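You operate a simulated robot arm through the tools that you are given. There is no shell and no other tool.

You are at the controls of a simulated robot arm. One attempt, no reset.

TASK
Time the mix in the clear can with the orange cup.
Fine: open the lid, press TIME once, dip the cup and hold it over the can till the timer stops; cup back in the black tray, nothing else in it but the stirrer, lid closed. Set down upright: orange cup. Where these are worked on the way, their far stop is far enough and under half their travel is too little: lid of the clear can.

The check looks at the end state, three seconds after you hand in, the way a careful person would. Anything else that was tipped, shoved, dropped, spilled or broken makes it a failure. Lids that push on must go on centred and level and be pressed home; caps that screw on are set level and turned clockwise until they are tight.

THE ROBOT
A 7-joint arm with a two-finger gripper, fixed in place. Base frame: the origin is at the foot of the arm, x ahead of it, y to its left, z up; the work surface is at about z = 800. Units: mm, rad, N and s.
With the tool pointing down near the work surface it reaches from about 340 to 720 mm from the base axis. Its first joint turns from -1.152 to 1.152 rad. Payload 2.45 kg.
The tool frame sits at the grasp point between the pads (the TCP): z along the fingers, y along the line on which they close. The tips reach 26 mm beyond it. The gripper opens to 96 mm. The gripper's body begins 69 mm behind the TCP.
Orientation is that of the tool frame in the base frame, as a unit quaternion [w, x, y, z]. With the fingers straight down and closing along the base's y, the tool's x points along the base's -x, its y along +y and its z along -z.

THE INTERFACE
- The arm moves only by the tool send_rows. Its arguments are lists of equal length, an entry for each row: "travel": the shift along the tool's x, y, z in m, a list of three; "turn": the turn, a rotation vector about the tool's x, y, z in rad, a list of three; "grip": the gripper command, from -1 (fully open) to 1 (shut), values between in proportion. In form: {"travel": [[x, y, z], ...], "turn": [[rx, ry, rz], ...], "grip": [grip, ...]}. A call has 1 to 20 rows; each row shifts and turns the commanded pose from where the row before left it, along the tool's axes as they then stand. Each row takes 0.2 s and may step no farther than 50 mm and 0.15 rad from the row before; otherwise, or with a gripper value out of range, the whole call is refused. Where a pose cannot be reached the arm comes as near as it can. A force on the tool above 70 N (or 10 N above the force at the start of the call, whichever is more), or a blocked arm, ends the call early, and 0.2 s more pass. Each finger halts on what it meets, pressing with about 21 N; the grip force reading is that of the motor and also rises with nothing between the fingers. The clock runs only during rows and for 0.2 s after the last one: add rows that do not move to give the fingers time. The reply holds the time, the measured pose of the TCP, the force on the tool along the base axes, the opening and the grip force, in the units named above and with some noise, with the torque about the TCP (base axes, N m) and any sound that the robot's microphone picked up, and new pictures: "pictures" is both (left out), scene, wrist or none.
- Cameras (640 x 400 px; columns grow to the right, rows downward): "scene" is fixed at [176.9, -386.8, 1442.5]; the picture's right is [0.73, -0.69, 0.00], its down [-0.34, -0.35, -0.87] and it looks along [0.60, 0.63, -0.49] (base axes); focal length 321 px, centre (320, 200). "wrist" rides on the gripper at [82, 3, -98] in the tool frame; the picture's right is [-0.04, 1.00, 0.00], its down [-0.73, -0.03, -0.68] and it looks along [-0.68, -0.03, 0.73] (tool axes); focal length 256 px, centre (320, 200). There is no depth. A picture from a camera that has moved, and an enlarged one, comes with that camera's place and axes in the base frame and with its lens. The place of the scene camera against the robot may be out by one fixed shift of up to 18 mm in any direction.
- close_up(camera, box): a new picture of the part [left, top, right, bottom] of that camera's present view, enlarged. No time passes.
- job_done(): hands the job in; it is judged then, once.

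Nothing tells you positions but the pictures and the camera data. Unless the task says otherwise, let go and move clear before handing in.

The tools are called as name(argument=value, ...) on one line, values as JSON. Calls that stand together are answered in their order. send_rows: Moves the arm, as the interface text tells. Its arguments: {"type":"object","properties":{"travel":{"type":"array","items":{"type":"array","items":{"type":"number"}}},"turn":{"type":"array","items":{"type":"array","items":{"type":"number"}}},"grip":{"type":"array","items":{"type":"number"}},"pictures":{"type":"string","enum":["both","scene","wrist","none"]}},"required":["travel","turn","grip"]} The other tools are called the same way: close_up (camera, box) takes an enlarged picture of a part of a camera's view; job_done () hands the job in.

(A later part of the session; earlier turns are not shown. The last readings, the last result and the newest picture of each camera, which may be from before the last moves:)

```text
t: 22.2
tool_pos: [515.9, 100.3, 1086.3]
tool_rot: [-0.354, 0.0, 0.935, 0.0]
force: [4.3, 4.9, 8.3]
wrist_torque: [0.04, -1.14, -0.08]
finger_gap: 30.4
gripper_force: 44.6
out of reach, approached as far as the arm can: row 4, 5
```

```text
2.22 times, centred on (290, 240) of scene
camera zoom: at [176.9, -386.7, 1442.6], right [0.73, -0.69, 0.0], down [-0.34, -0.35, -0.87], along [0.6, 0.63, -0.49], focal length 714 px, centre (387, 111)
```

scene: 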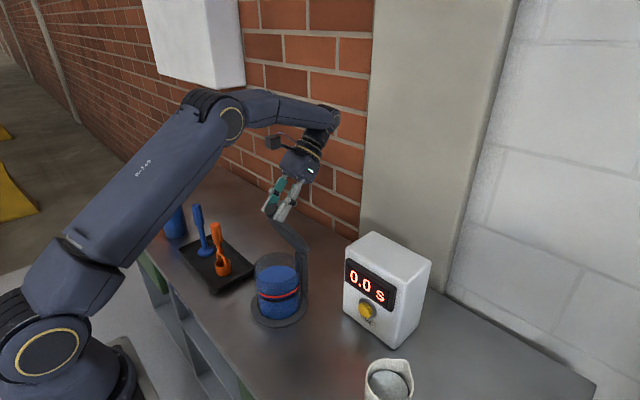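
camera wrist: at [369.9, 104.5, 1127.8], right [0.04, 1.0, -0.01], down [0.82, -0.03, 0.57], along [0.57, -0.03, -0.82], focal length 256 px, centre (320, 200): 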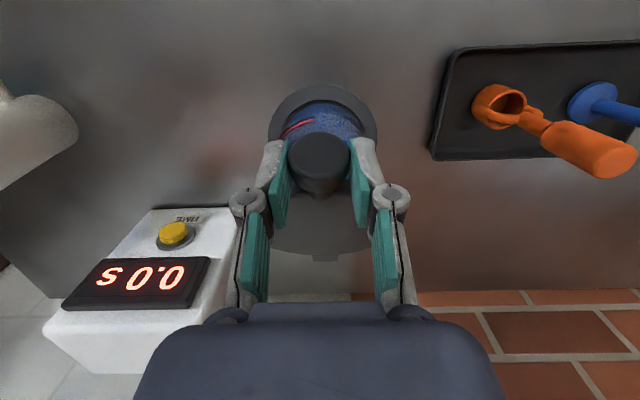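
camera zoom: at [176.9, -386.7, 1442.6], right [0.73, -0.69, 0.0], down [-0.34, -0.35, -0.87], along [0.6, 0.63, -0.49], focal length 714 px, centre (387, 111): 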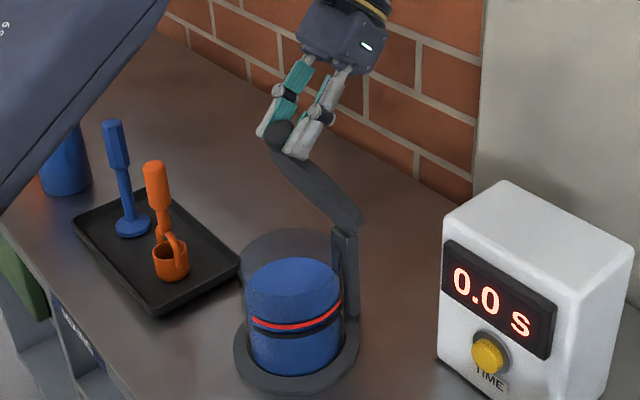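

The backward tilt hit the arm's limit at about 41°. I'll continue the arc while letting the tool swing back towards vertical, with the knob pivoting in the pads.

send_rows(travel=[[-0.00199, 0, -0.0061], [-0.00253, 0, -0.0058], [-0.00304, 0, -0.00548], [-0.00352, 0, -0.0051], [0, 0, 0]], turn=[[0, -0.05, 0], [0, -0.05, 0], [0, -0.05, 0], [0, -0.05, 0], [0, 0, 0]], grip=[0.46, 0.46, 0.46, 0.46, 0.46], pictures="scene")

close_up(camera="scene", box=[230, 150, 350, 330])

```text
t: 23.4
tool_pos: [538.5, 99.5, 1096.9]
tool_rot: [-0.26, 0.0, 0.966, 0.0]
force: [-7.9, 0.6, -5.4]
wrist_torque: [-0.04, 1.38, -0.01]
finger_gap: 30.6
gripper_force: 44.8
```

scene: 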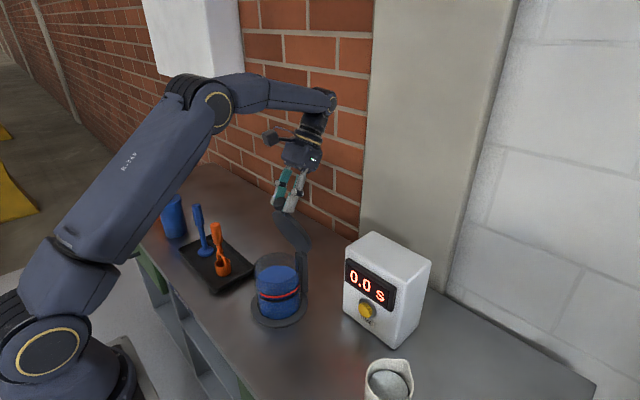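

```text
2.22 times, centred on (290, 240) of scene
camera zoom: at [176.8, -386.8, 1442.6], right [0.73, -0.69, 0.0], down [-0.34, -0.35, -0.87], along [0.6, 0.63, -0.49], focal length 714 px, centre (387, 111)
```

zoom: 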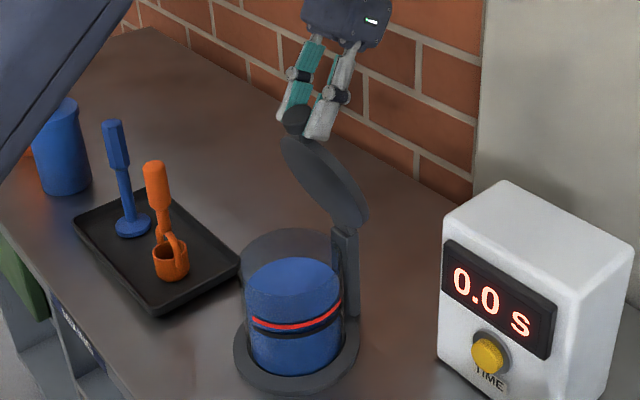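

The lid is at about 75° with forces under 10 N. I'll continue past vertical.

send_rows(travel=[[-0.00408, 0, -0.00462], [-0.00444, 0, -0.00421], [-0.00477, 0, -0.00377], [-0.00505, 0, -0.00331], [0, 0, 0]], turn=[[0, -0.04, 0], [0, -0.04, 0], [0, -0.04, 0], [0, -0.04, 0], [0, 0, 0]], grip=[0.46, 0.46, 0.46, 0.46, 0.46], pictures="none")

```text
t: 24.6
tool_pos: [560.5, 101.0, 1104.6]
tool_rot: [-0.181, -0.001, 0.983, -0.001]
force: [-9.1, 3.3, 8.5]
wrist_torque: [0.05, 1.4, -0.02]
finger_gap: 30.5
gripper_force: 44.9
```

Still fine. I'll continue with a small outward correction.

send_rows(travel=[[-0.0052, 0, -0.0035], [-0.0055, 0, -0.00232], [-0.00566, 0, -0.0018], [-0.00578, 0, -0.00126], [0, 0, 0]], turn=[[0, -0.04, 0], [0, -0.04, 0], [0, -0.04, 0], [0, -0.04, 0], [0, 0, 0]], grip=[0.46, 0.46, 0.46, 0.46, 0.46], pictures="scene")

close_up(camera="scene", box=[230, 150, 350, 330])

```text
t: 25.8
tool_pos: [584.6, 100.8, 1104.9]
tool_rot: [-0.102, -0.001, 0.995, 0.0]
force: [-7.4, 3.5, 12.7]
wrist_torque: [-0.01, 1.44, -0.04]
finger_gap: 30.5
gripper_force: 45.1
```

scene: 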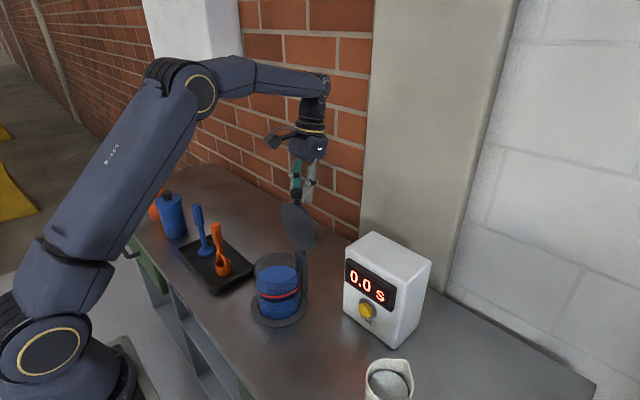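

```text
2.22 times, centred on (290, 240) of scene
camera zoom: at [176.5, -386.7, 1442.6], right [0.73, -0.69, 0.0], down [-0.34, -0.35, -0.87], along [0.6, 0.63, -0.49], focal length 714 px, centre (387, 111)
```

zoom: 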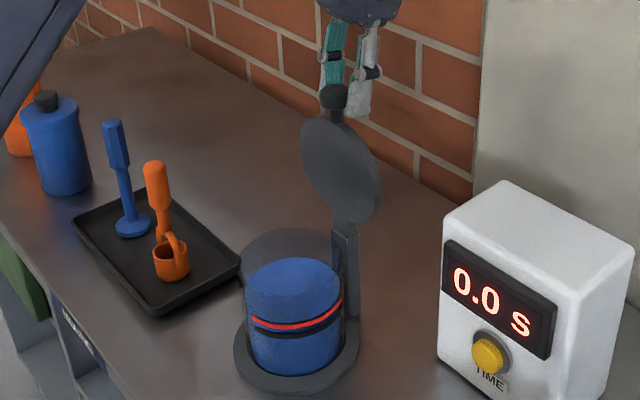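

The lid is now roughly vertical. I'll go a little farther in small steps to find its stop.

send_rows(travel=[[-0.006, 0, -0.0018], [-0.006, 0, -0.0005], [0, 0, 0]], turn=[[0, -0.03, 0], [0, -0.03, 0], [0, 0, 0]], grip=[0.46, 0.46, 0.46], pictures="none")

```text
t: 26.6
tool_pos: [596.8, 100.3, 1104.3]
tool_rot: [-0.073, 0.0, 0.997, 0.0]
force: [-6.8, 2.4, -4.3]
wrist_torque: [0.02, 0.95, -0.08]
finger_gap: 29.6
gripper_force: 45.4
```

No stop felt yet, so I'll continue a little more.

send_rows(travel=[[-0.006, 0, 0.0], [-0.006, 0, 0.0004], [0, 0, 0]], turn=[[0, -0.03, 0], [0, -0.03, 0], [0, 0, 0]], grip=[0.46, 0.46, 0.46], pictures="both")

close_up(camera="scene", box=[230, 150, 350, 330])

```text
t: 27.4
tool_pos: [610.2, 100.2, 1102.4]
tool_rot: [-0.04, 0.0, 0.999, 0.001]
force: [-0.2, 0.8, 0.2]
wrist_torque: [-0.02, 0.01, 0.01]
finger_gap: 26.0
gripper_force: 0.0
camera wrist: at [537.7, 104.3, 1207.9], right [0.04, 1.0, 0.0], down [0.79, -0.03, 0.62], along [0.62, -0.03, -0.79], focal length 256 px, centre (320, 200)
```

scene: 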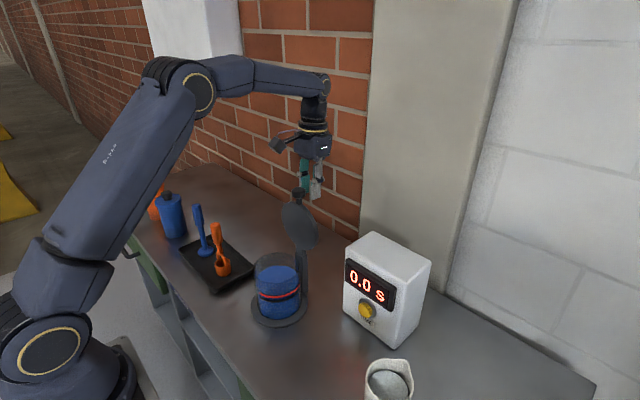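
wrist: 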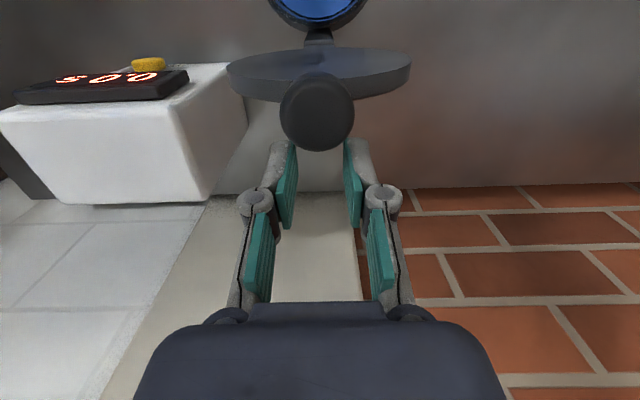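

```text
2.22 times, centred on (290, 240) of scene
camera zoom: at [176.9, -386.8, 1442.5], right [0.73, -0.69, 0.0], down [-0.34, -0.35, -0.87], along [0.6, 0.63, -0.49], focal length 714 px, centre (387, 111)
```

zoom: 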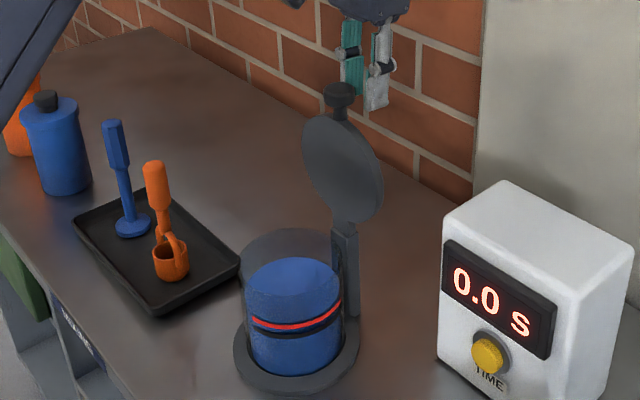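

The lid reached its stop just past vertical and stands open on its own; the knob simply slid out of the fingers. Next I'll move up and over to face the timer, with the fingers closed.

send_rows(travel=[[0, 0, -0.03], [0, 0, -0.045], [0, 0, -0.045], [0.026, -0.04, 0], [0.026, -0.04, 0], [0.026, -0.04, 0], [0.026, -0.04, 0], [0.026, -0.04, 0], [0, 0, 0]], turn=[[0, 0, 0], [0, -0.08, 0], [0, 0, 0], [0, 0, 0], [0, 0, 0], [0, 0, 0], [0, 0, 0], [0, 0, 0], [0, 0, 0]], grip=[0.46, 0.46, 1, 1, 1, 1, 1, 1, 1])

```text
t: 29.4
tool_pos: [485.0, -102.5, 1224.4]
tool_rot: [-0.002, 0.0, 1.0, 0.001]
force: [0.6, 0.2, -0.3]
wrist_torque: [-0.02, 0.0, 0.0]
finger_gap: 0.1
gripper_force: 20.9
camera wrist: at [405.6, -98.8, 1322.9], right [0.04, 1.0, 0.0], down [0.74, -0.03, 0.68], along [0.68, -0.03, -0.74], focal length 256 px, centre (320, 200)
```

scene: 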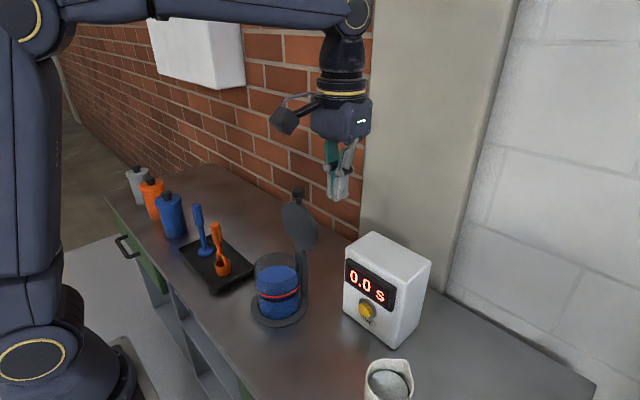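
wrist: 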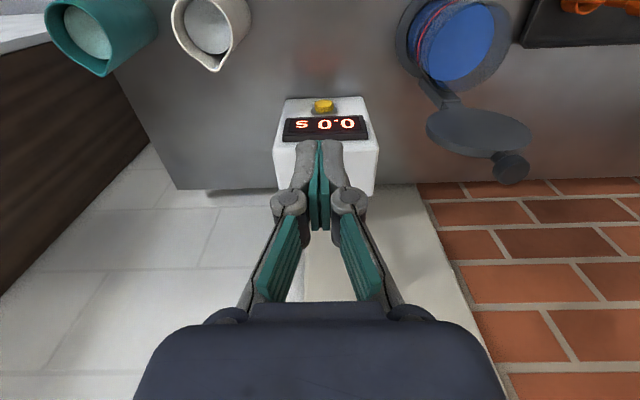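

The lid is standing open behind the can. The button is straight ahead near (589, -101, 882). I'll pitch the closed fingers forward about 34° and come down partway.

send_rows(travel=[[0, 0, 0], [0, 0, 0], [0, 0, 0], [0, 0, 0], [0.0203, 0, 0.0352], [0.0203, 0, 0.0352], [0.0203, 0, 0.0352], [0.0203, 0, 0.0352], [0.0203, 0, 0.0352], [0, 0, 0]], turn=[[0, -0.15, 0], [0, -0.15, 0], [0, -0.15, 0], [0, -0.15, 0], [0, 0, 0], [0, 0, 0], [0, 0, 0], [0, 0, 0], [0, 0, 0], [0, 0, 0]], grip=[1, 1, 1, 1, 1, 1, 1, 1, 1, 1])

```text
t: 31.6
tool_pos: [502.9, -99.7, 1020.0]
tool_rot: [0.293, 0.0, 0.956, -0.001]
force: [-0.8, -0.3, -0.4]
wrist_torque: [0.01, 0.01, 0.0]
finger_gap: 0.0
gripper_force: 21.0
camera wrist: at [381.3, -95.7, 1055.6], right [0.03, 1.0, 0.02], down [0.23, -0.03, 0.97], along [0.97, -0.03, -0.23], focal length 256 px, centre (320, 200)
```

scene: 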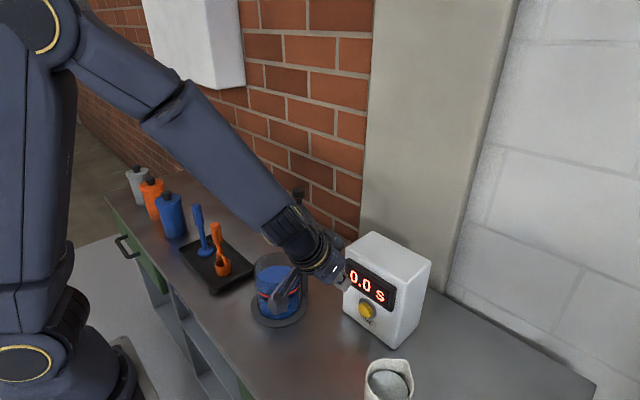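
wrist: 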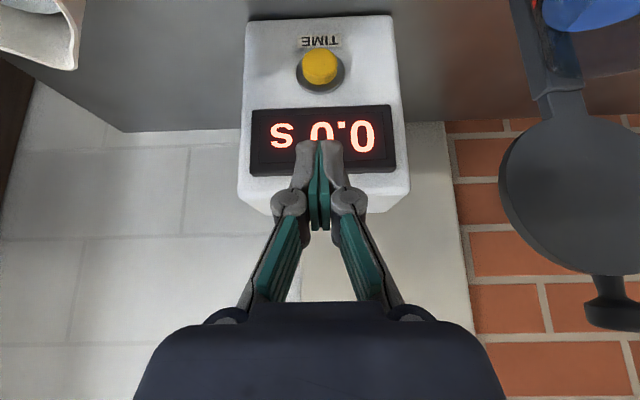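

I'll descend to button height, still about 55 mm short of it, and check the alignment.

send_rows(travel=[[0.0233, 0, 0.0345], [0.0233, 0, 0.0345], [0.0233, 0, 0.0345], [0, 0, 0]], turn=[[0, 0, 0], [0, 0, 0], [0, 0, 0], [0, 0, 0]], grip=[1, 1, 1, 1])

close_up(camera="scene", box=[270, 210, 450, 360])

close_up(camera="wrist", box=[220, 20, 420, 220])

```text
t: 32.6
tool_pos: [502.3, -100.4, 896.0]
tool_rot: [0.294, -0.001, 0.956, 0.001]
force: [0.1, -0.1, 0.5]
wrist_torque: [0.0, -0.02, -0.01]
finger_gap: 0.2
gripper_force: 20.8
camera wrist: at [380.7, -96.1, 931.9], right [0.03, 1.0, 0.02], down [0.23, -0.03, 0.97], along [0.97, -0.03, -0.23], focal length 256 px, centre (320, 200)
```

scene: 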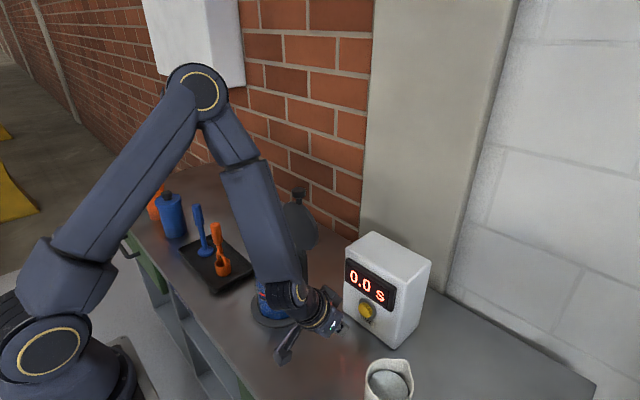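
wrist: 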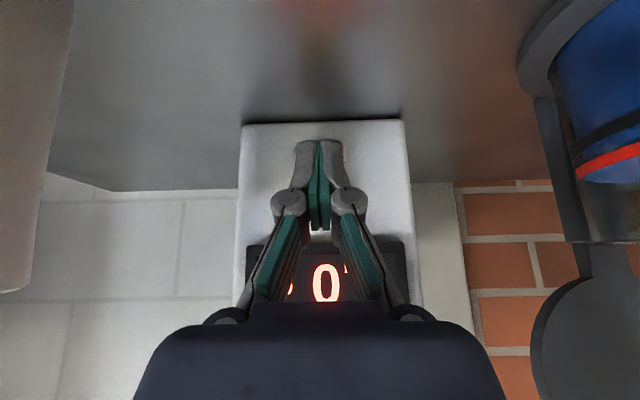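

```text
2.67 times, centred on (360, 285) of scene
camera zoom: at [177.0, -386.8, 1442.5], right [0.73, -0.69, 0.0], down [-0.34, -0.35, -0.87], along [0.6, 0.63, -0.49], focal length 856 px, centre (213, -27)
```

zoom: 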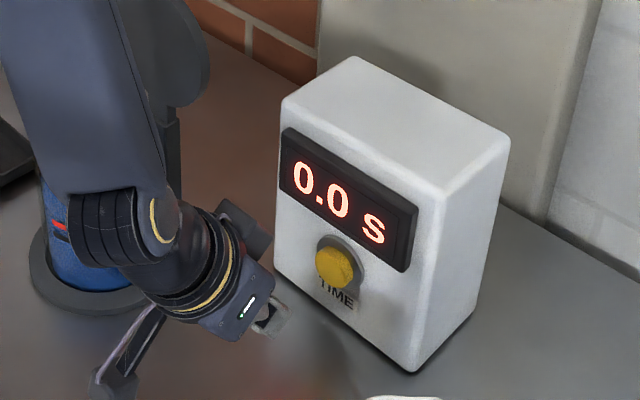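

```text
2.00 times, centred on (320, 120) of wrist
camera zoom: at [380.7, -96.1, 931.9], right [0.03, 1.0, 0.02], down [0.23, -0.03, 0.97], along [0.97, -0.03, -0.23], focal length 512 px, centre (320, 360)
```

zoom: 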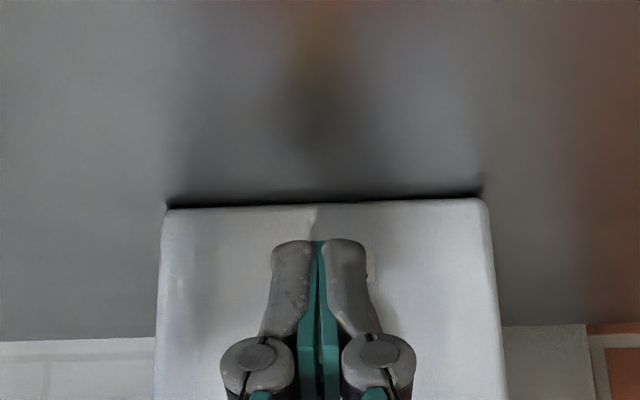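

The button is centred behind the fingertips at about z 873. I'll lower slightly and approach to within a few millimetres.

send_rows(travel=[[0.0045, 0.0005, 0.0066], [-0.0207, 0, 0.014], [-0.0207, 0, 0.014], [0, 0, 0]], turn=[[0, 0, 0], [0, 0, 0], [0, 0, 0], [0, 0, 0]], grip=[1, 1, 1, 1])

close_up(camera="scene", box=[300, 230, 440, 350])

```text
t: 33.6
tool_pos: [554.0, -99.8, 888.1]
tool_rot: [0.294, 0.0, 0.956, 0.0]
force: [-0.3, -0.5, -0.3]
wrist_torque: [-0.02, 0.0, -0.04]
finger_gap: 0.0
gripper_force: 20.8
camera wrist: at [431.2, -95.8, 923.2], right [0.03, 1.0, 0.02], down [0.23, -0.03, 0.97], along [0.97, -0.03, -0.23], focal length 256 px, centre (320, 200)
```

scene: 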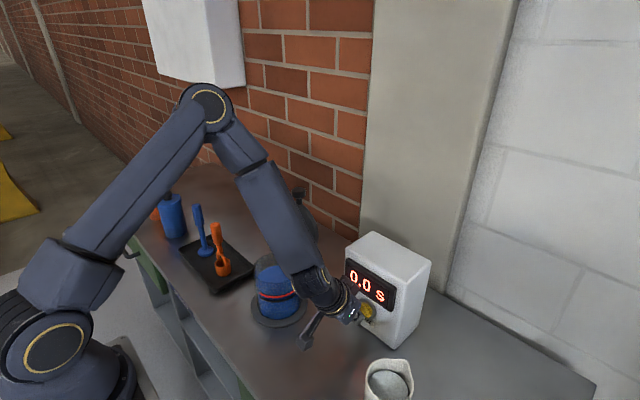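
wrist: 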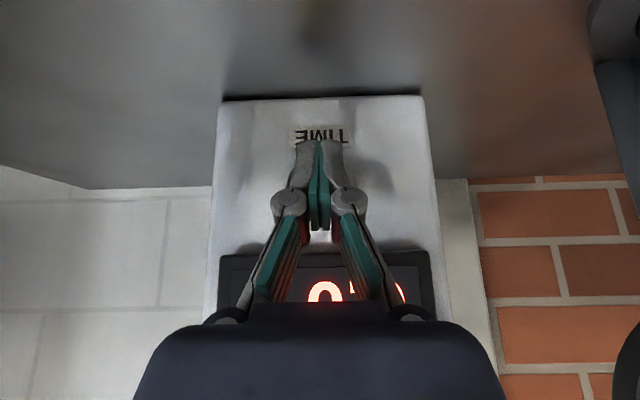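

```text
3.33 times, centred on (370, 290) of scene
camera zoom: at [177.0, -386.8, 1442.5], right [0.73, -0.69, 0.0], down [-0.34, -0.35, -0.87], along [0.6, 0.63, -0.49], focal length 1071 px, centre (153, -100)
```

zoom: 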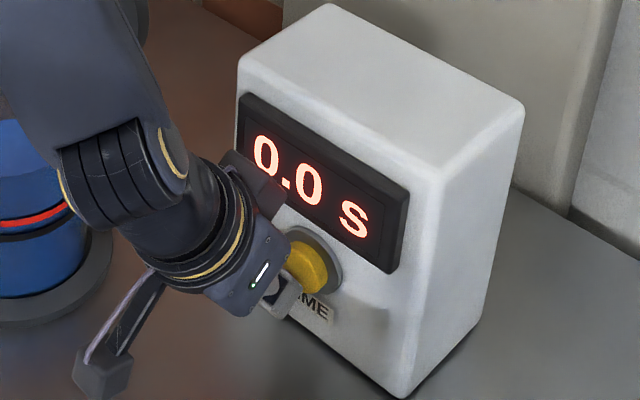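

The fingertips are just in front of the button and slightly low. I'll raise 3 mm and creep forward, watching the force and the display.

send_rows(travel=[[-0.0017, 0, -0.0025], [-0.00166, 0, 0.00112], [-0.00166, 0, 0.00112], [-0.00166, 0, 0.00112], [0, 0, 0]], turn=[[0, 0, 0], [0, 0, 0], [0, 0, 0], [0, 0, 0], [0, 0, 0]], grip=[1, 1, 1, 1, 1], pictures="scene")

close_up(camera="scene", box=[300, 230, 440, 350])

```text
t: 34.8
tool_pos: [557.8, -98.3, 890.3]
tool_rot: [0.293, -0.001, 0.956, 0.0]
force: [-0.5, 1.2, -0.6]
wrist_torque: [0.0, 0.01, 0.02]
finger_gap: 0.0
gripper_force: 21.3
```

scene: 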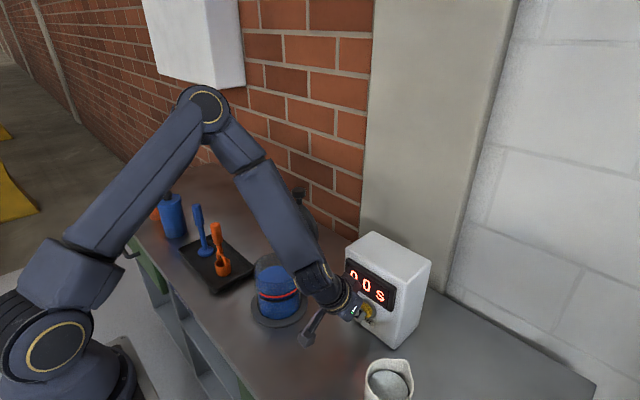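

```text
3.33 times, centred on (370, 290) of scene
camera zoom: at [176.9, -386.8, 1442.5], right [0.73, -0.69, 0.0], down [-0.34, -0.35, -0.87], along [0.6, 0.63, -0.49], focal length 1071 px, centre (153, -100)
```

zoom: 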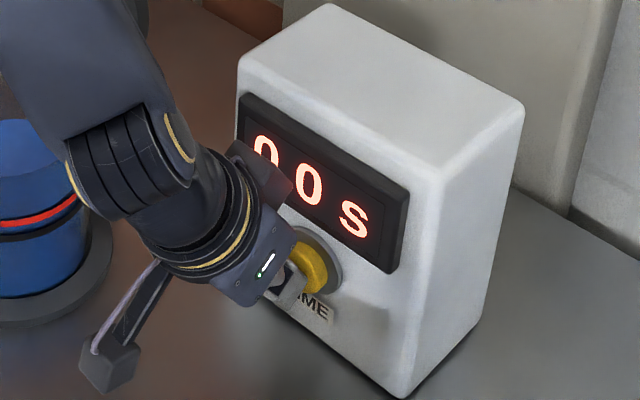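

No contact yet, so I'll creep forward further.

send_rows(travel=[[-0.00166, 0, 0.00112], [-0.00166, 0, 0.00112], [-0.00166, 0, 0.00112], [0, 0, 0]], turn=[[0, 0, 0], [0, 0, 0], [0, 0, 0], [0, 0, 0]], grip=[1, 1, 1, 1], pictures="scene")

close_up(camera="scene", box=[300, 230, 440, 350])

```text
t: 35.8
tool_pos: [563.1, -100.2, 891.6]
tool_rot: [0.294, 0.001, 0.956, 0.0]
force: [-4.0, 0.4, -1.2]
wrist_torque: [-0.02, 0.05, 0.02]
finger_gap: 5.8
gripper_force: 28.5
heard: click
```

scene: 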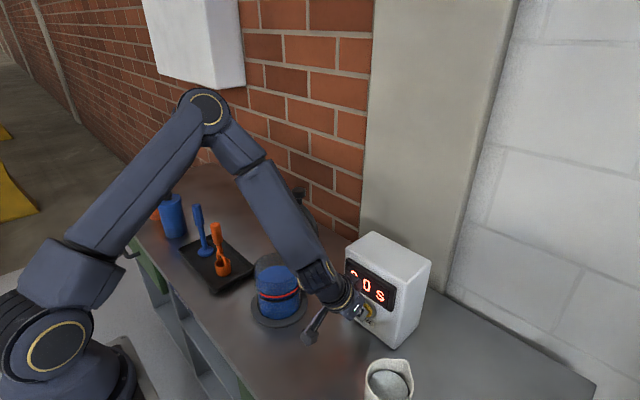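

```text
3.33 times, centred on (370, 290) of scene
camera zoom: at [176.9, -386.8, 1442.5], right [0.73, -0.69, 0.0], down [-0.34, -0.35, -0.87], along [0.6, 0.63, -0.49], focal length 1071 px, centre (153, -100)
```

zoom: 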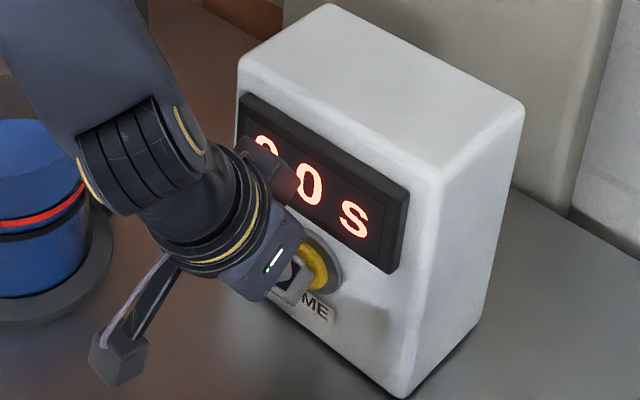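

I heard the click, so TIME is pressed once. I'll back straight off and read the display.

send_rows(travel=[[0.0083, 0, -0.0056], [0.0207, 0, -0.014], [0.0207, 0, -0.014], [0, 0, 0]], turn=[[0, 0, 0], [0, 0, 0], [0, 0, 0], [0, 0, 0]], grip=[1, 1, 1, 1], pictures="scene")

close_up(camera="scene", box=[300, 220, 440, 350])

```text
t: 36.8
tool_pos: [502.5, -99.7, 891.4]
tool_rot: [0.293, 0.0, 0.956, 0.001]
force: [0.0, 0.2, 0.2]
wrist_torque: [0.03, 0.01, 0.0]
finger_gap: 0.0
gripper_force: 28.5
```

scene: 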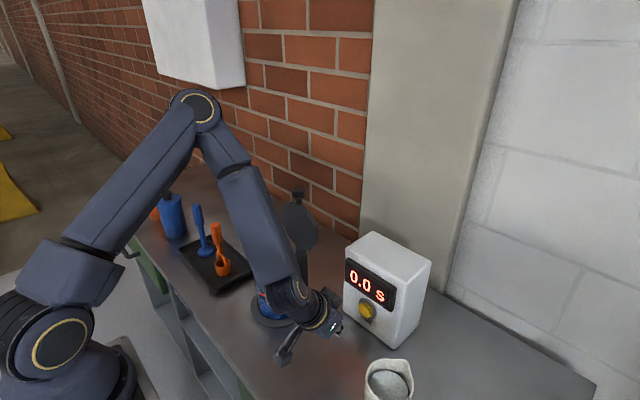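

```text
3.08 times, centred on (370, 285) of scene
camera zoom: at [176.9, -386.8, 1442.5], right [0.73, -0.69, 0.0], down [-0.34, -0.35, -0.87], along [0.6, 0.63, -0.49], focal length 988 px, centre (166, -62)
```

zoom: 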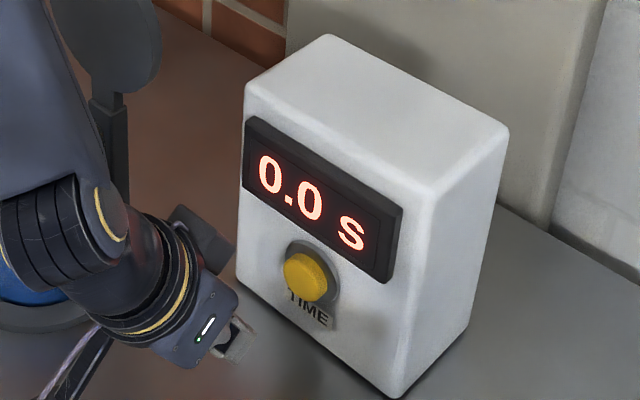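

The display still shows 0.0 s, so it is armed and should run once the cup is lifted out. I'll rise, level the tool and travel to above the cup.

send_rows(travel=[[-0.027, 0, -0.0399], [-0.027, 0, -0.0399], [-0.027, 0, -0.0399], [-0.027, 0, -0.0399], [-0.027, 0, -0.0399], [-0.027, 0, -0.0399], [0, 0, 0], [0, 0, 0], [0, 0, 0], [0, 0, 0], [0, 0, 0]], turn=[[0, 0, 0], [0, 0, 0], [0, 0, 0], [0, 0, 0], [0, 0, 0], [0, 0, 0], [0, 0.149, 0], [0, 0.149, 0], [0, 0.149, 0], [0, 0.149, 0], [0, 0, 0]], grip=[1, 1, 1, 1, 1, 1, 0, 0, 0, 0, 0], pictures="none")

send_rows(travel=[[0.0055, 0.044, 0], [0.0055, 0.044, 0], [0.0055, 0.044, 0], [0.0055, 0.044, 0], [0.0055, 0.044, 0], [0.0055, 0.044, 0], [0.0055, 0.044, 0], [0.0055, 0.044, 0], [0.0055, 0.042, 0], [0, 0, 0]], turn=[[0, 0, 0], [0, 0, 0], [0, 0, 0], [0, 0, 0], [0, 0, 0], [0, 0, 0], [0, 0, 0], [0, 0, 0], [0, 0, 0], [0, 0, 0]], grip=[0, 0, 0, 0, 0, 0, 0, 0, 0, 0])

```text
t: 39.2
tool_pos: [504.1, -99.2, 1180.3]
tool_rot: [-0.002, 0.0, 1.0, 0.001]
force: [-0.1, 0.3, 0.0]
wrist_torque: [-0.02, -0.03, 0.01]
finger_gap: 48.1
gripper_force: 0.0
```

```text
t: 41.4
tool_pos: [454.5, 294.4, 1183.0]
tool_rot: [-0.001, 0.0, 1.0, 0.0]
force: [0.0, -0.1, 0.1]
wrist_torque: [0.0, -0.01, 0.0]
finger_gap: 47.9
gripper_force: 0.0
camera wrist: at [373.9, 299.5, 1280.3], right [0.04, 1.0, 0.0], down [0.73, -0.03, 0.68], along [0.68, -0.03, -0.73], focal length 256 px, centre (320, 200)
```

scene: 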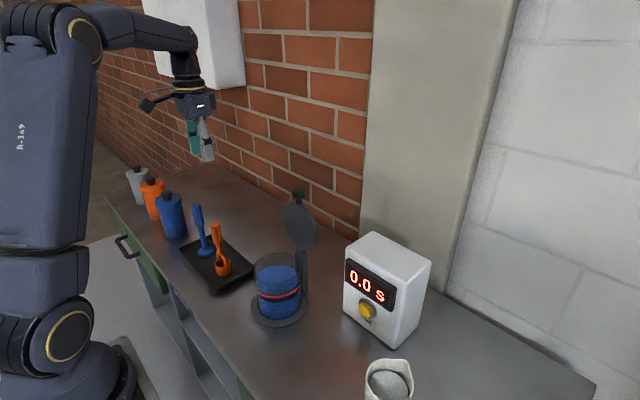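
wrist: 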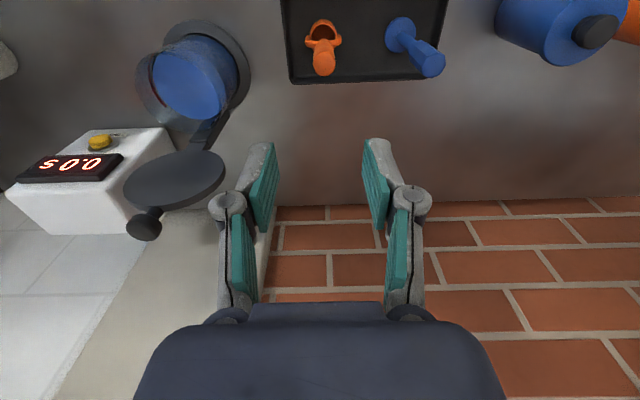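

close_up(camera="wrist", box=[270, 0, 470, 110])

close_up(camera="scene", box=[170, 195, 270, 305])

close_up(camera="wrist", box=[120, 10, 280, 150])

```text
3.20 times, centred on (370, 55) of wrist
camera zoom: at [373.9, 299.5, 1280.3], right [0.04, 1.0, 0.0], down [0.73, -0.03, 0.68], along [0.68, -0.03, -0.73], focal length 819 px, centre (160, 664)
```

zoom: 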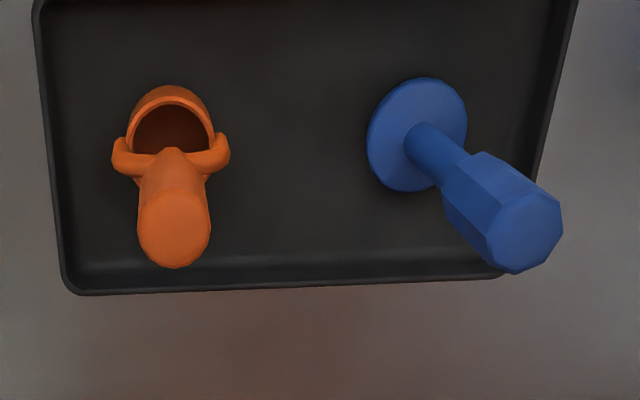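

```text
3.64 times, centred on (220, 250) of scene
camera zoom: at [177.0, -386.8, 1442.5], right [0.73, -0.69, 0.0], down [-0.34, -0.35, -0.87], along [0.6, 0.63, -0.49], focal length 1168 px, centre (684, 18)
```

zoom: 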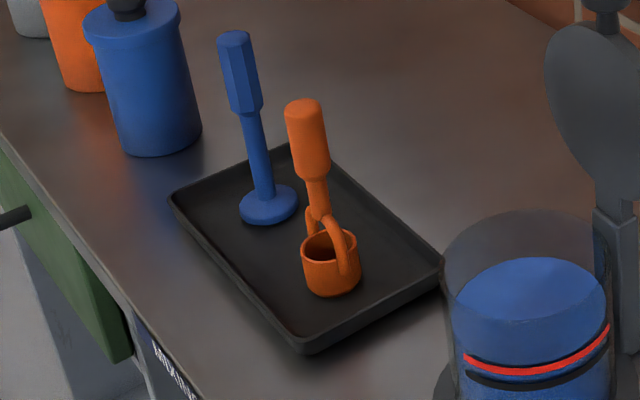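

```text
2.86 times, centred on (200, 80) of wrist
camera zoom: at [373.9, 299.5, 1280.3], right [0.04, 1.0, 0.0], down [0.73, -0.03, 0.68], along [0.68, -0.03, -0.73], focal length 731 px, centre (663, 543)
```

zoom: 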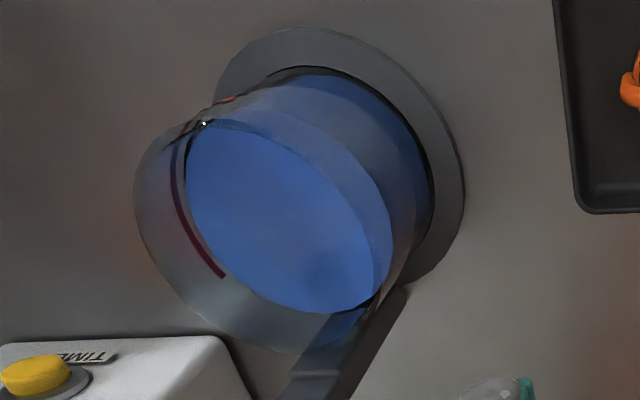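

The handle top is near (456, 300, 970) with a diameter of about 24 mm, and the stirrer stands clear at about (463, 420). I'll descend to just above the handle and recheck alignment.

send_rows(travel=[[-0.0005, 0.0029, 0.04], [-0.0005, 0.0029, 0.04], [-0.0005, 0, 0.04], [0, 0, 0.03], [0, 0, 0]], turn=[[0, 0, 0], [0, 0, 0], [0, 0, 0], [0, 0, 0], [0, 0, 0]], grip=[0, 0, 0, 0, 0])

close_up(camera="wrist", box=[220, 20, 420, 220])

close_up(camera="scene", box=[160, 160, 280, 300])

```text
t: 42.6
tool_pos: [455.4, 301.9, 1033.0]
tool_rot: [-0.001, 0.0, 1.0, 0.0]
force: [-1.1, 0.4, -0.3]
wrist_torque: [0.01, -0.02, 0.0]
finger_gap: 48.0
gripper_force: 0.1
camera wrist: at [375.6, 306.7, 1130.2], right [0.04, 1.0, 0.0], down [0.73, -0.03, 0.68], along [0.68, -0.03, -0.73], focal length 256 px, centre (320, 200)
```

scene: 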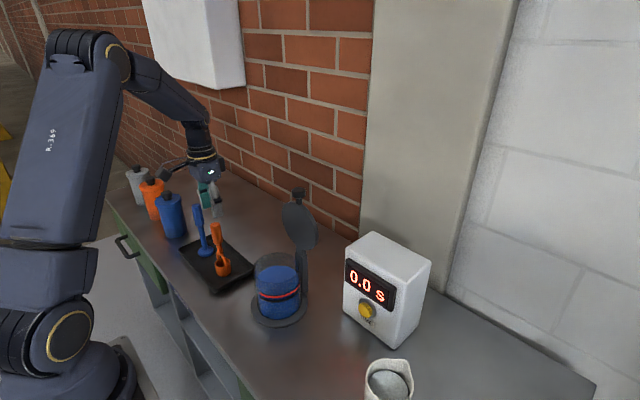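
wrist: 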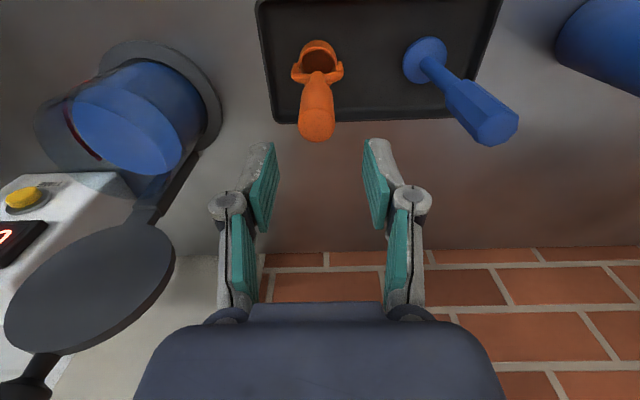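

```text
2.00 times, centred on (320, 120) of wrist
camera zoom: at [375.6, 306.7, 1130.2], right [0.04, 1.0, 0.0], down [0.73, -0.03, 0.68], along [0.68, -0.03, -0.73], focal length 512 px, centre (320, 360)
```

zoom: 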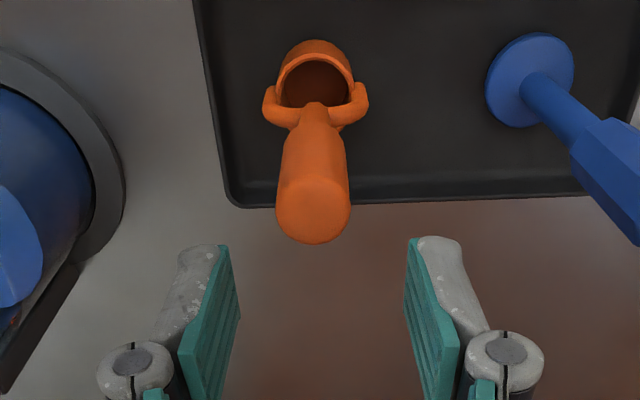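

```text
2.86 times, centred on (220, 230) of scene
camera zoom: at [176.9, -386.8, 1442.5], right [0.73, -0.69, 0.0], down [-0.34, -0.35, -0.87], along [0.6, 0.63, -0.49], focal length 918 px, centre (606, 114)
```

zoom: 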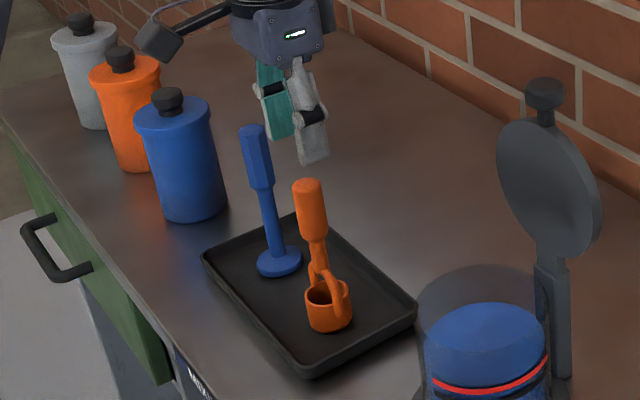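

The handle is about 2 mm to -y of the tool axis. I'll correct that and lower around it.

send_rows(travel=[[0, -0.002, 0.02], [0, 0, 0.03], [0, 0, 0.034], [0, 0, 0], [0, 0, 0]], turn=[[0, 0, 0], [0, 0, 0], [0, 0, 0], [0, 0, 0], [0, 0, 0]], grip=[0, 0, 0, 0.3, 0.3])

close_up(camera="wrist", box=[220, 50, 420, 250])

close_up(camera="scene", box=[160, 180, 270, 300])

```text
t: 43.8
tool_pos: [455.4, 298.6, 947.7]
tool_rot: [0.0, 0.0, 1.0, 0.0]
force: [0.4, -0.2, 0.3]
wrist_torque: [0.0, 0.03, -0.02]
finger_gap: 33.6
gripper_force: 0.0
camera wrist: at [375.6, 303.2, 1045.7], right [0.04, 1.0, 0.0], down [0.73, -0.03, 0.68], along [0.68, -0.03, -0.73], focal length 256 px, centre (320, 200)
```

scene: 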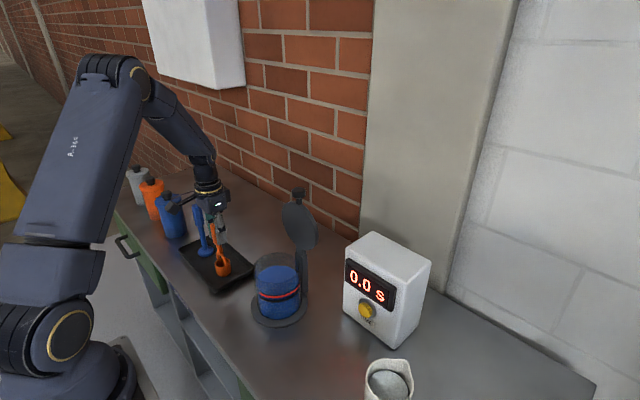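
wrist: 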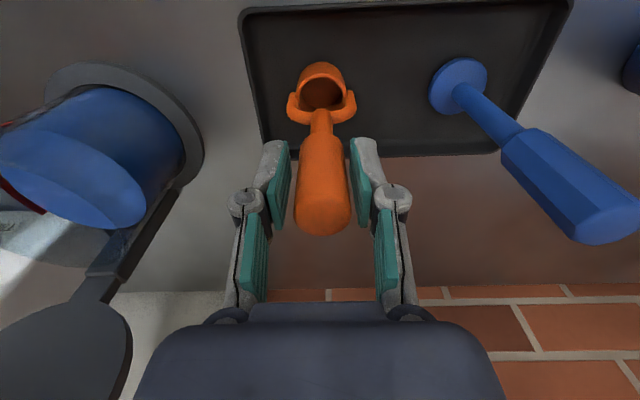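

```text
2.00 times, centred on (320, 150) of wrist
camera zoom: at [375.6, 303.2, 1045.7], right [0.04, 1.0, 0.0], down [0.73, -0.03, 0.68], along [0.68, -0.03, -0.73], focal length 512 px, centre (320, 300)
```

zoom: 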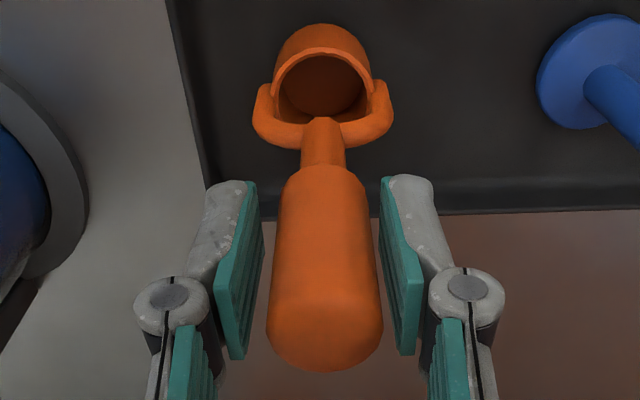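

```text
3.33 times, centred on (215, 240) of scene
camera zoom: at [176.9, -386.8, 1442.5], right [0.73, -0.69, 0.0], down [-0.34, -0.35, -0.87], along [0.6, 0.63, -0.49], focal length 1071 px, centre (670, 67)
```

zoom: 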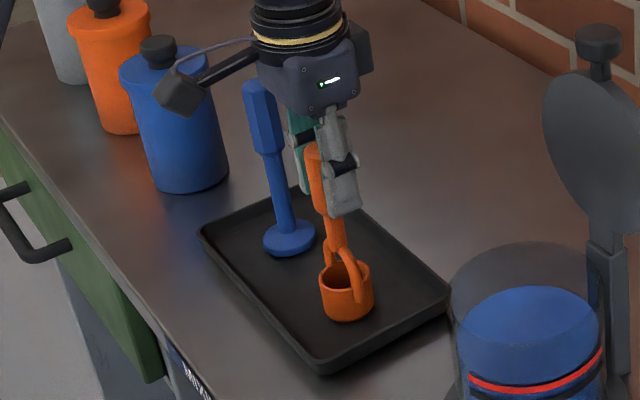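

The handle is centred between the pads. I'll close on it.

send_rows(travel=[[0, 0.0005, 0], [0, 0, 0], [0, 0, 0], [0, 0, 0], [0, 0, 0], [0, 0, 0], [0, 0, 0]], turn=[[0, 0, 0], [0, 0, 0], [0, 0, 0], [0, 0, 0], [0, 0, 0], [0, 0, 0], [0, 0, 0]], grip=[0.36, 0.42, 0.48, 0.54, 0.6, 0.7, 0.7])

close_up(camera="wrist", box=[220, 50, 420, 250])

```text
t: 45.4
tool_pos: [456.1, 298.7, 947.5]
tool_rot: [0.0, 0.0, 1.0, 0.0]
force: [-1.0, -0.5, 0.4]
wrist_torque: [0.05, 0.09, 0.01]
finger_gap: 25.4
gripper_force: 20.5
camera wrist: at [374.9, 303.5, 1045.7], right [0.04, 1.0, 0.0], down [0.73, -0.03, 0.68], along [0.68, -0.03, -0.73], focal length 256 px, centre (320, 200)
```

scene: 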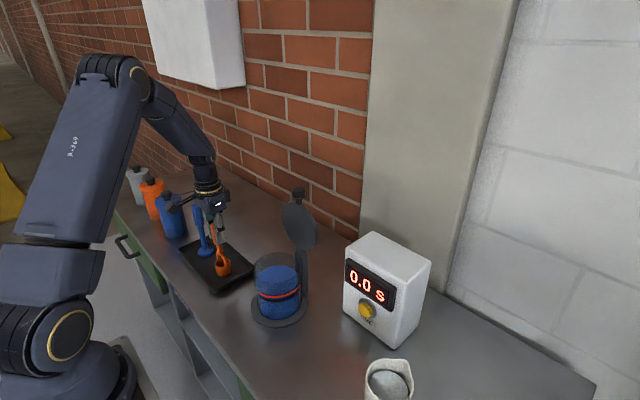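
wrist: 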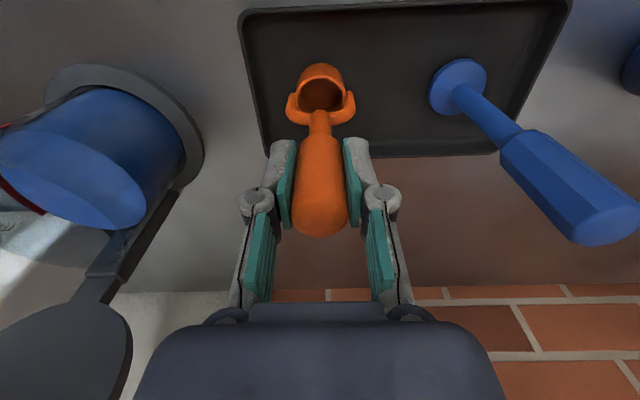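

```text
2.00 times, centred on (320, 150) of wrist
camera zoom: at [374.9, 303.5, 1045.7], right [0.04, 1.0, 0.0], down [0.73, -0.03, 0.68], along [0.68, -0.03, -0.73], focal length 512 px, centre (320, 300)
```

zoom: 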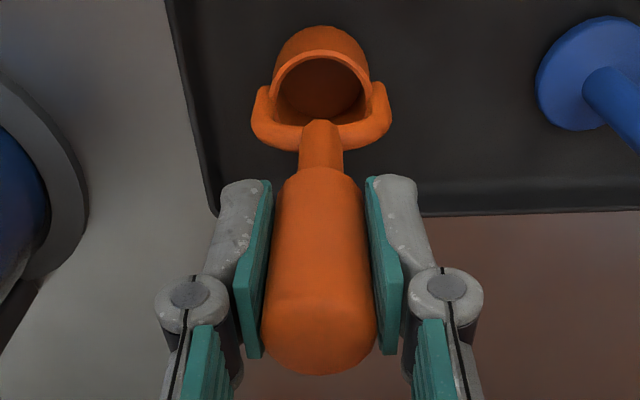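

I have the cup by its handle. I'll lift it straight up and check that it's held upright.

send_rows(travel=[[0, 0, -0.01], [0, 0, -0.03], [0, 0, -0.04], [0, 0, -0.042], [0, 0, -0.045], [0, 0, 0]], turn=[[0, 0, 0], [0, 0, 0], [0, 0, 0], [0, 0, 0], [0, 0, 0], [0, 0, 0]], grip=[0.75, 0.75, 0.75, 0.75, 0.75, 0.75])

close_up(camera="scene", box=[160, 140, 330, 330])

```text
t: 46.8
tool_pos: [456.0, 297.3, 1112.5]
tool_rot: [0.0, 0.0, 1.0, 0.001]
force: [-0.2, 0.2, -0.9]
wrist_torque: [0.01, -0.02, 0.0]
finger_gap: 25.6
gripper_force: 20.8
camera wrist: at [375.3, 301.3, 1211.7], right [0.04, 1.0, 0.0], down [0.73, -0.03, 0.68], along [0.68, -0.03, -0.73], focal length 256 px, centre (320, 200)
```

scene: 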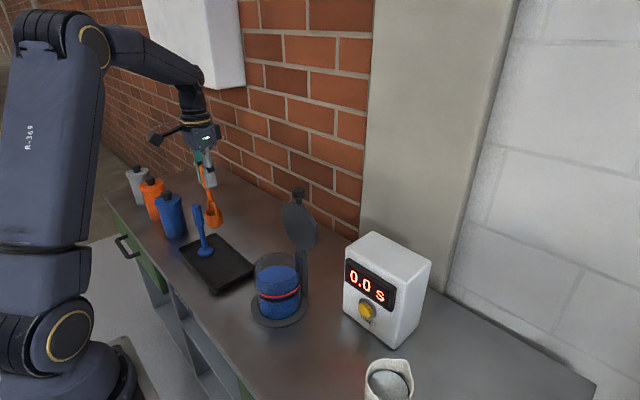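
wrist: 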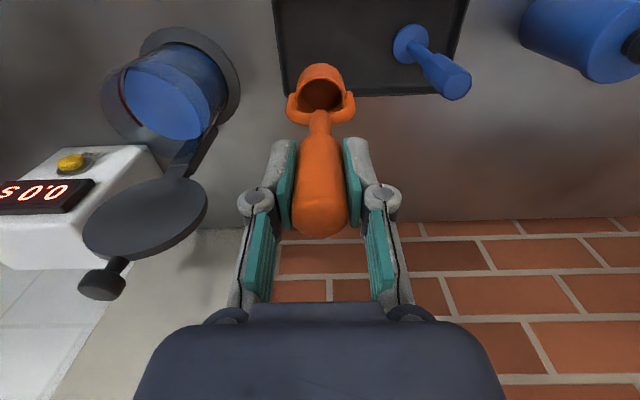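

```text
2.11 times, centred on (245, 235) of scene
camera zoom: at [176.9, -386.8, 1442.5], right [0.73, -0.69, 0.0], down [-0.34, -0.35, -0.87], along [0.6, 0.63, -0.49], focal length 676 px, centre (478, 126)
```

zoom: 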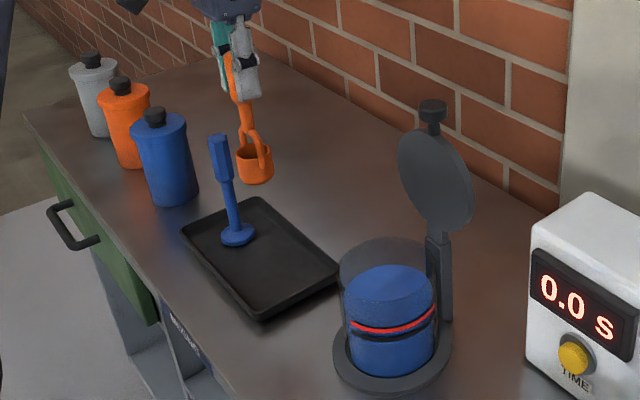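

The cup hangs upright and is clear. I'll carry it over the can.

send_rows(travel=[[-0.0043, -0.02, 0], [-0.0086, -0.04, 0], [-0.0086, -0.04, 0], [-0.0086, -0.04, 0], [-0.0086, -0.04, 0], [-0.0043, -0.0185, 0], [0, 0, 0]], turn=[[0, 0, 0], [0, 0, 0], [0, 0, 0], [0, 0, 0], [0, 0, 0], [0, 0, 0], [0, 0, 0]], grip=[0.75, 0.75, 0.75, 0.75, 0.75, 0.75, 0.75])

close_up(camera="wrist", box=[220, 0, 420, 250])

close_up(camera="scene", box=[220, 140, 350, 340])

```text
t: 48.4
tool_pos: [498.3, 101.6, 1111.9]
tool_rot: [-0.001, 0.0, 1.0, 0.0]
force: [-0.4, -0.1, -1.8]
wrist_torque: [0.0, -0.03, 0.02]
finger_gap: 25.5
gripper_force: 20.9
camera wrist: at [417.7, 105.4, 1211.8], right [0.04, 1.0, 0.0], down [0.73, -0.03, 0.68], along [0.68, -0.03, -0.73], focal length 256 px, centre (320, 200)
```

scene: 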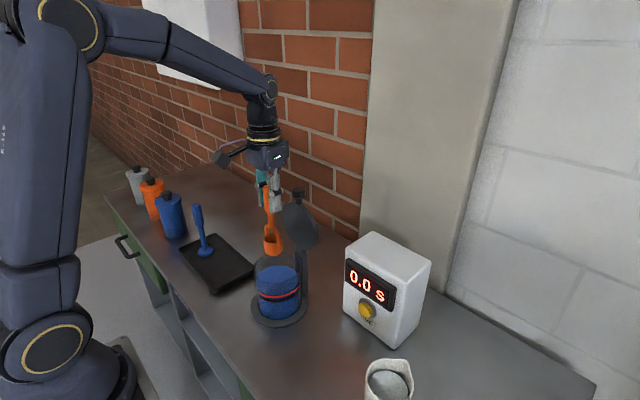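
wrist: 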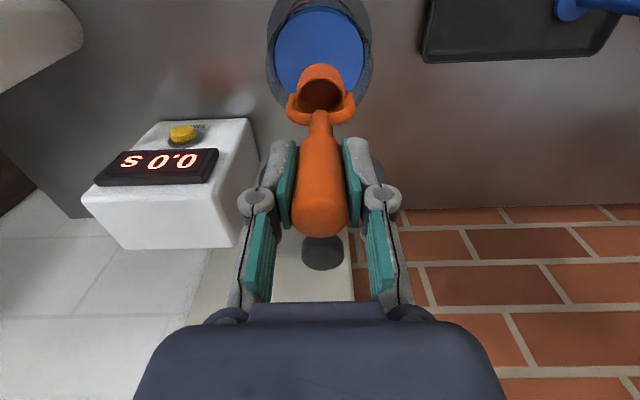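

```text
1.60 times, centred on (320, 125) of wrist
camera zoom: at [417.7, 105.4, 1211.8], right [0.04, 1.0, 0.0], down [0.73, -0.03, 0.68], along [0.68, -0.03, -0.73], focal length 410 px, centre (320, 320)
```

zoom: 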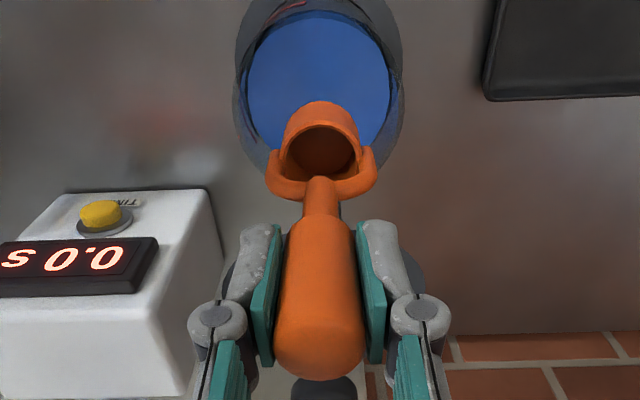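

```text
2.00 times, centred on (285, 240) of scene
camera zoom: at [176.9, -386.8, 1442.5], right [0.73, -0.69, 0.0], down [-0.34, -0.35, -0.87], along [0.6, 0.63, -0.49], focal length 642 px, centre (390, 120)
```

zoom: 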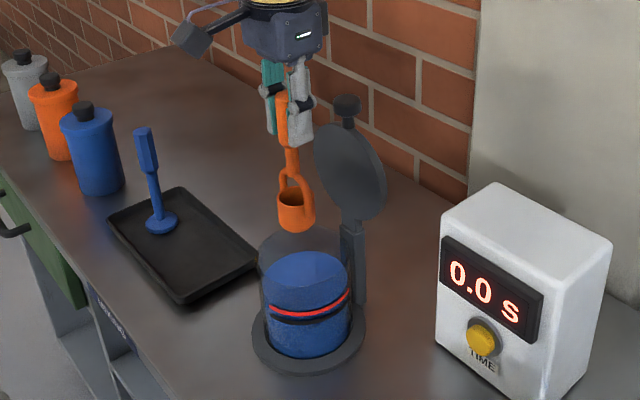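

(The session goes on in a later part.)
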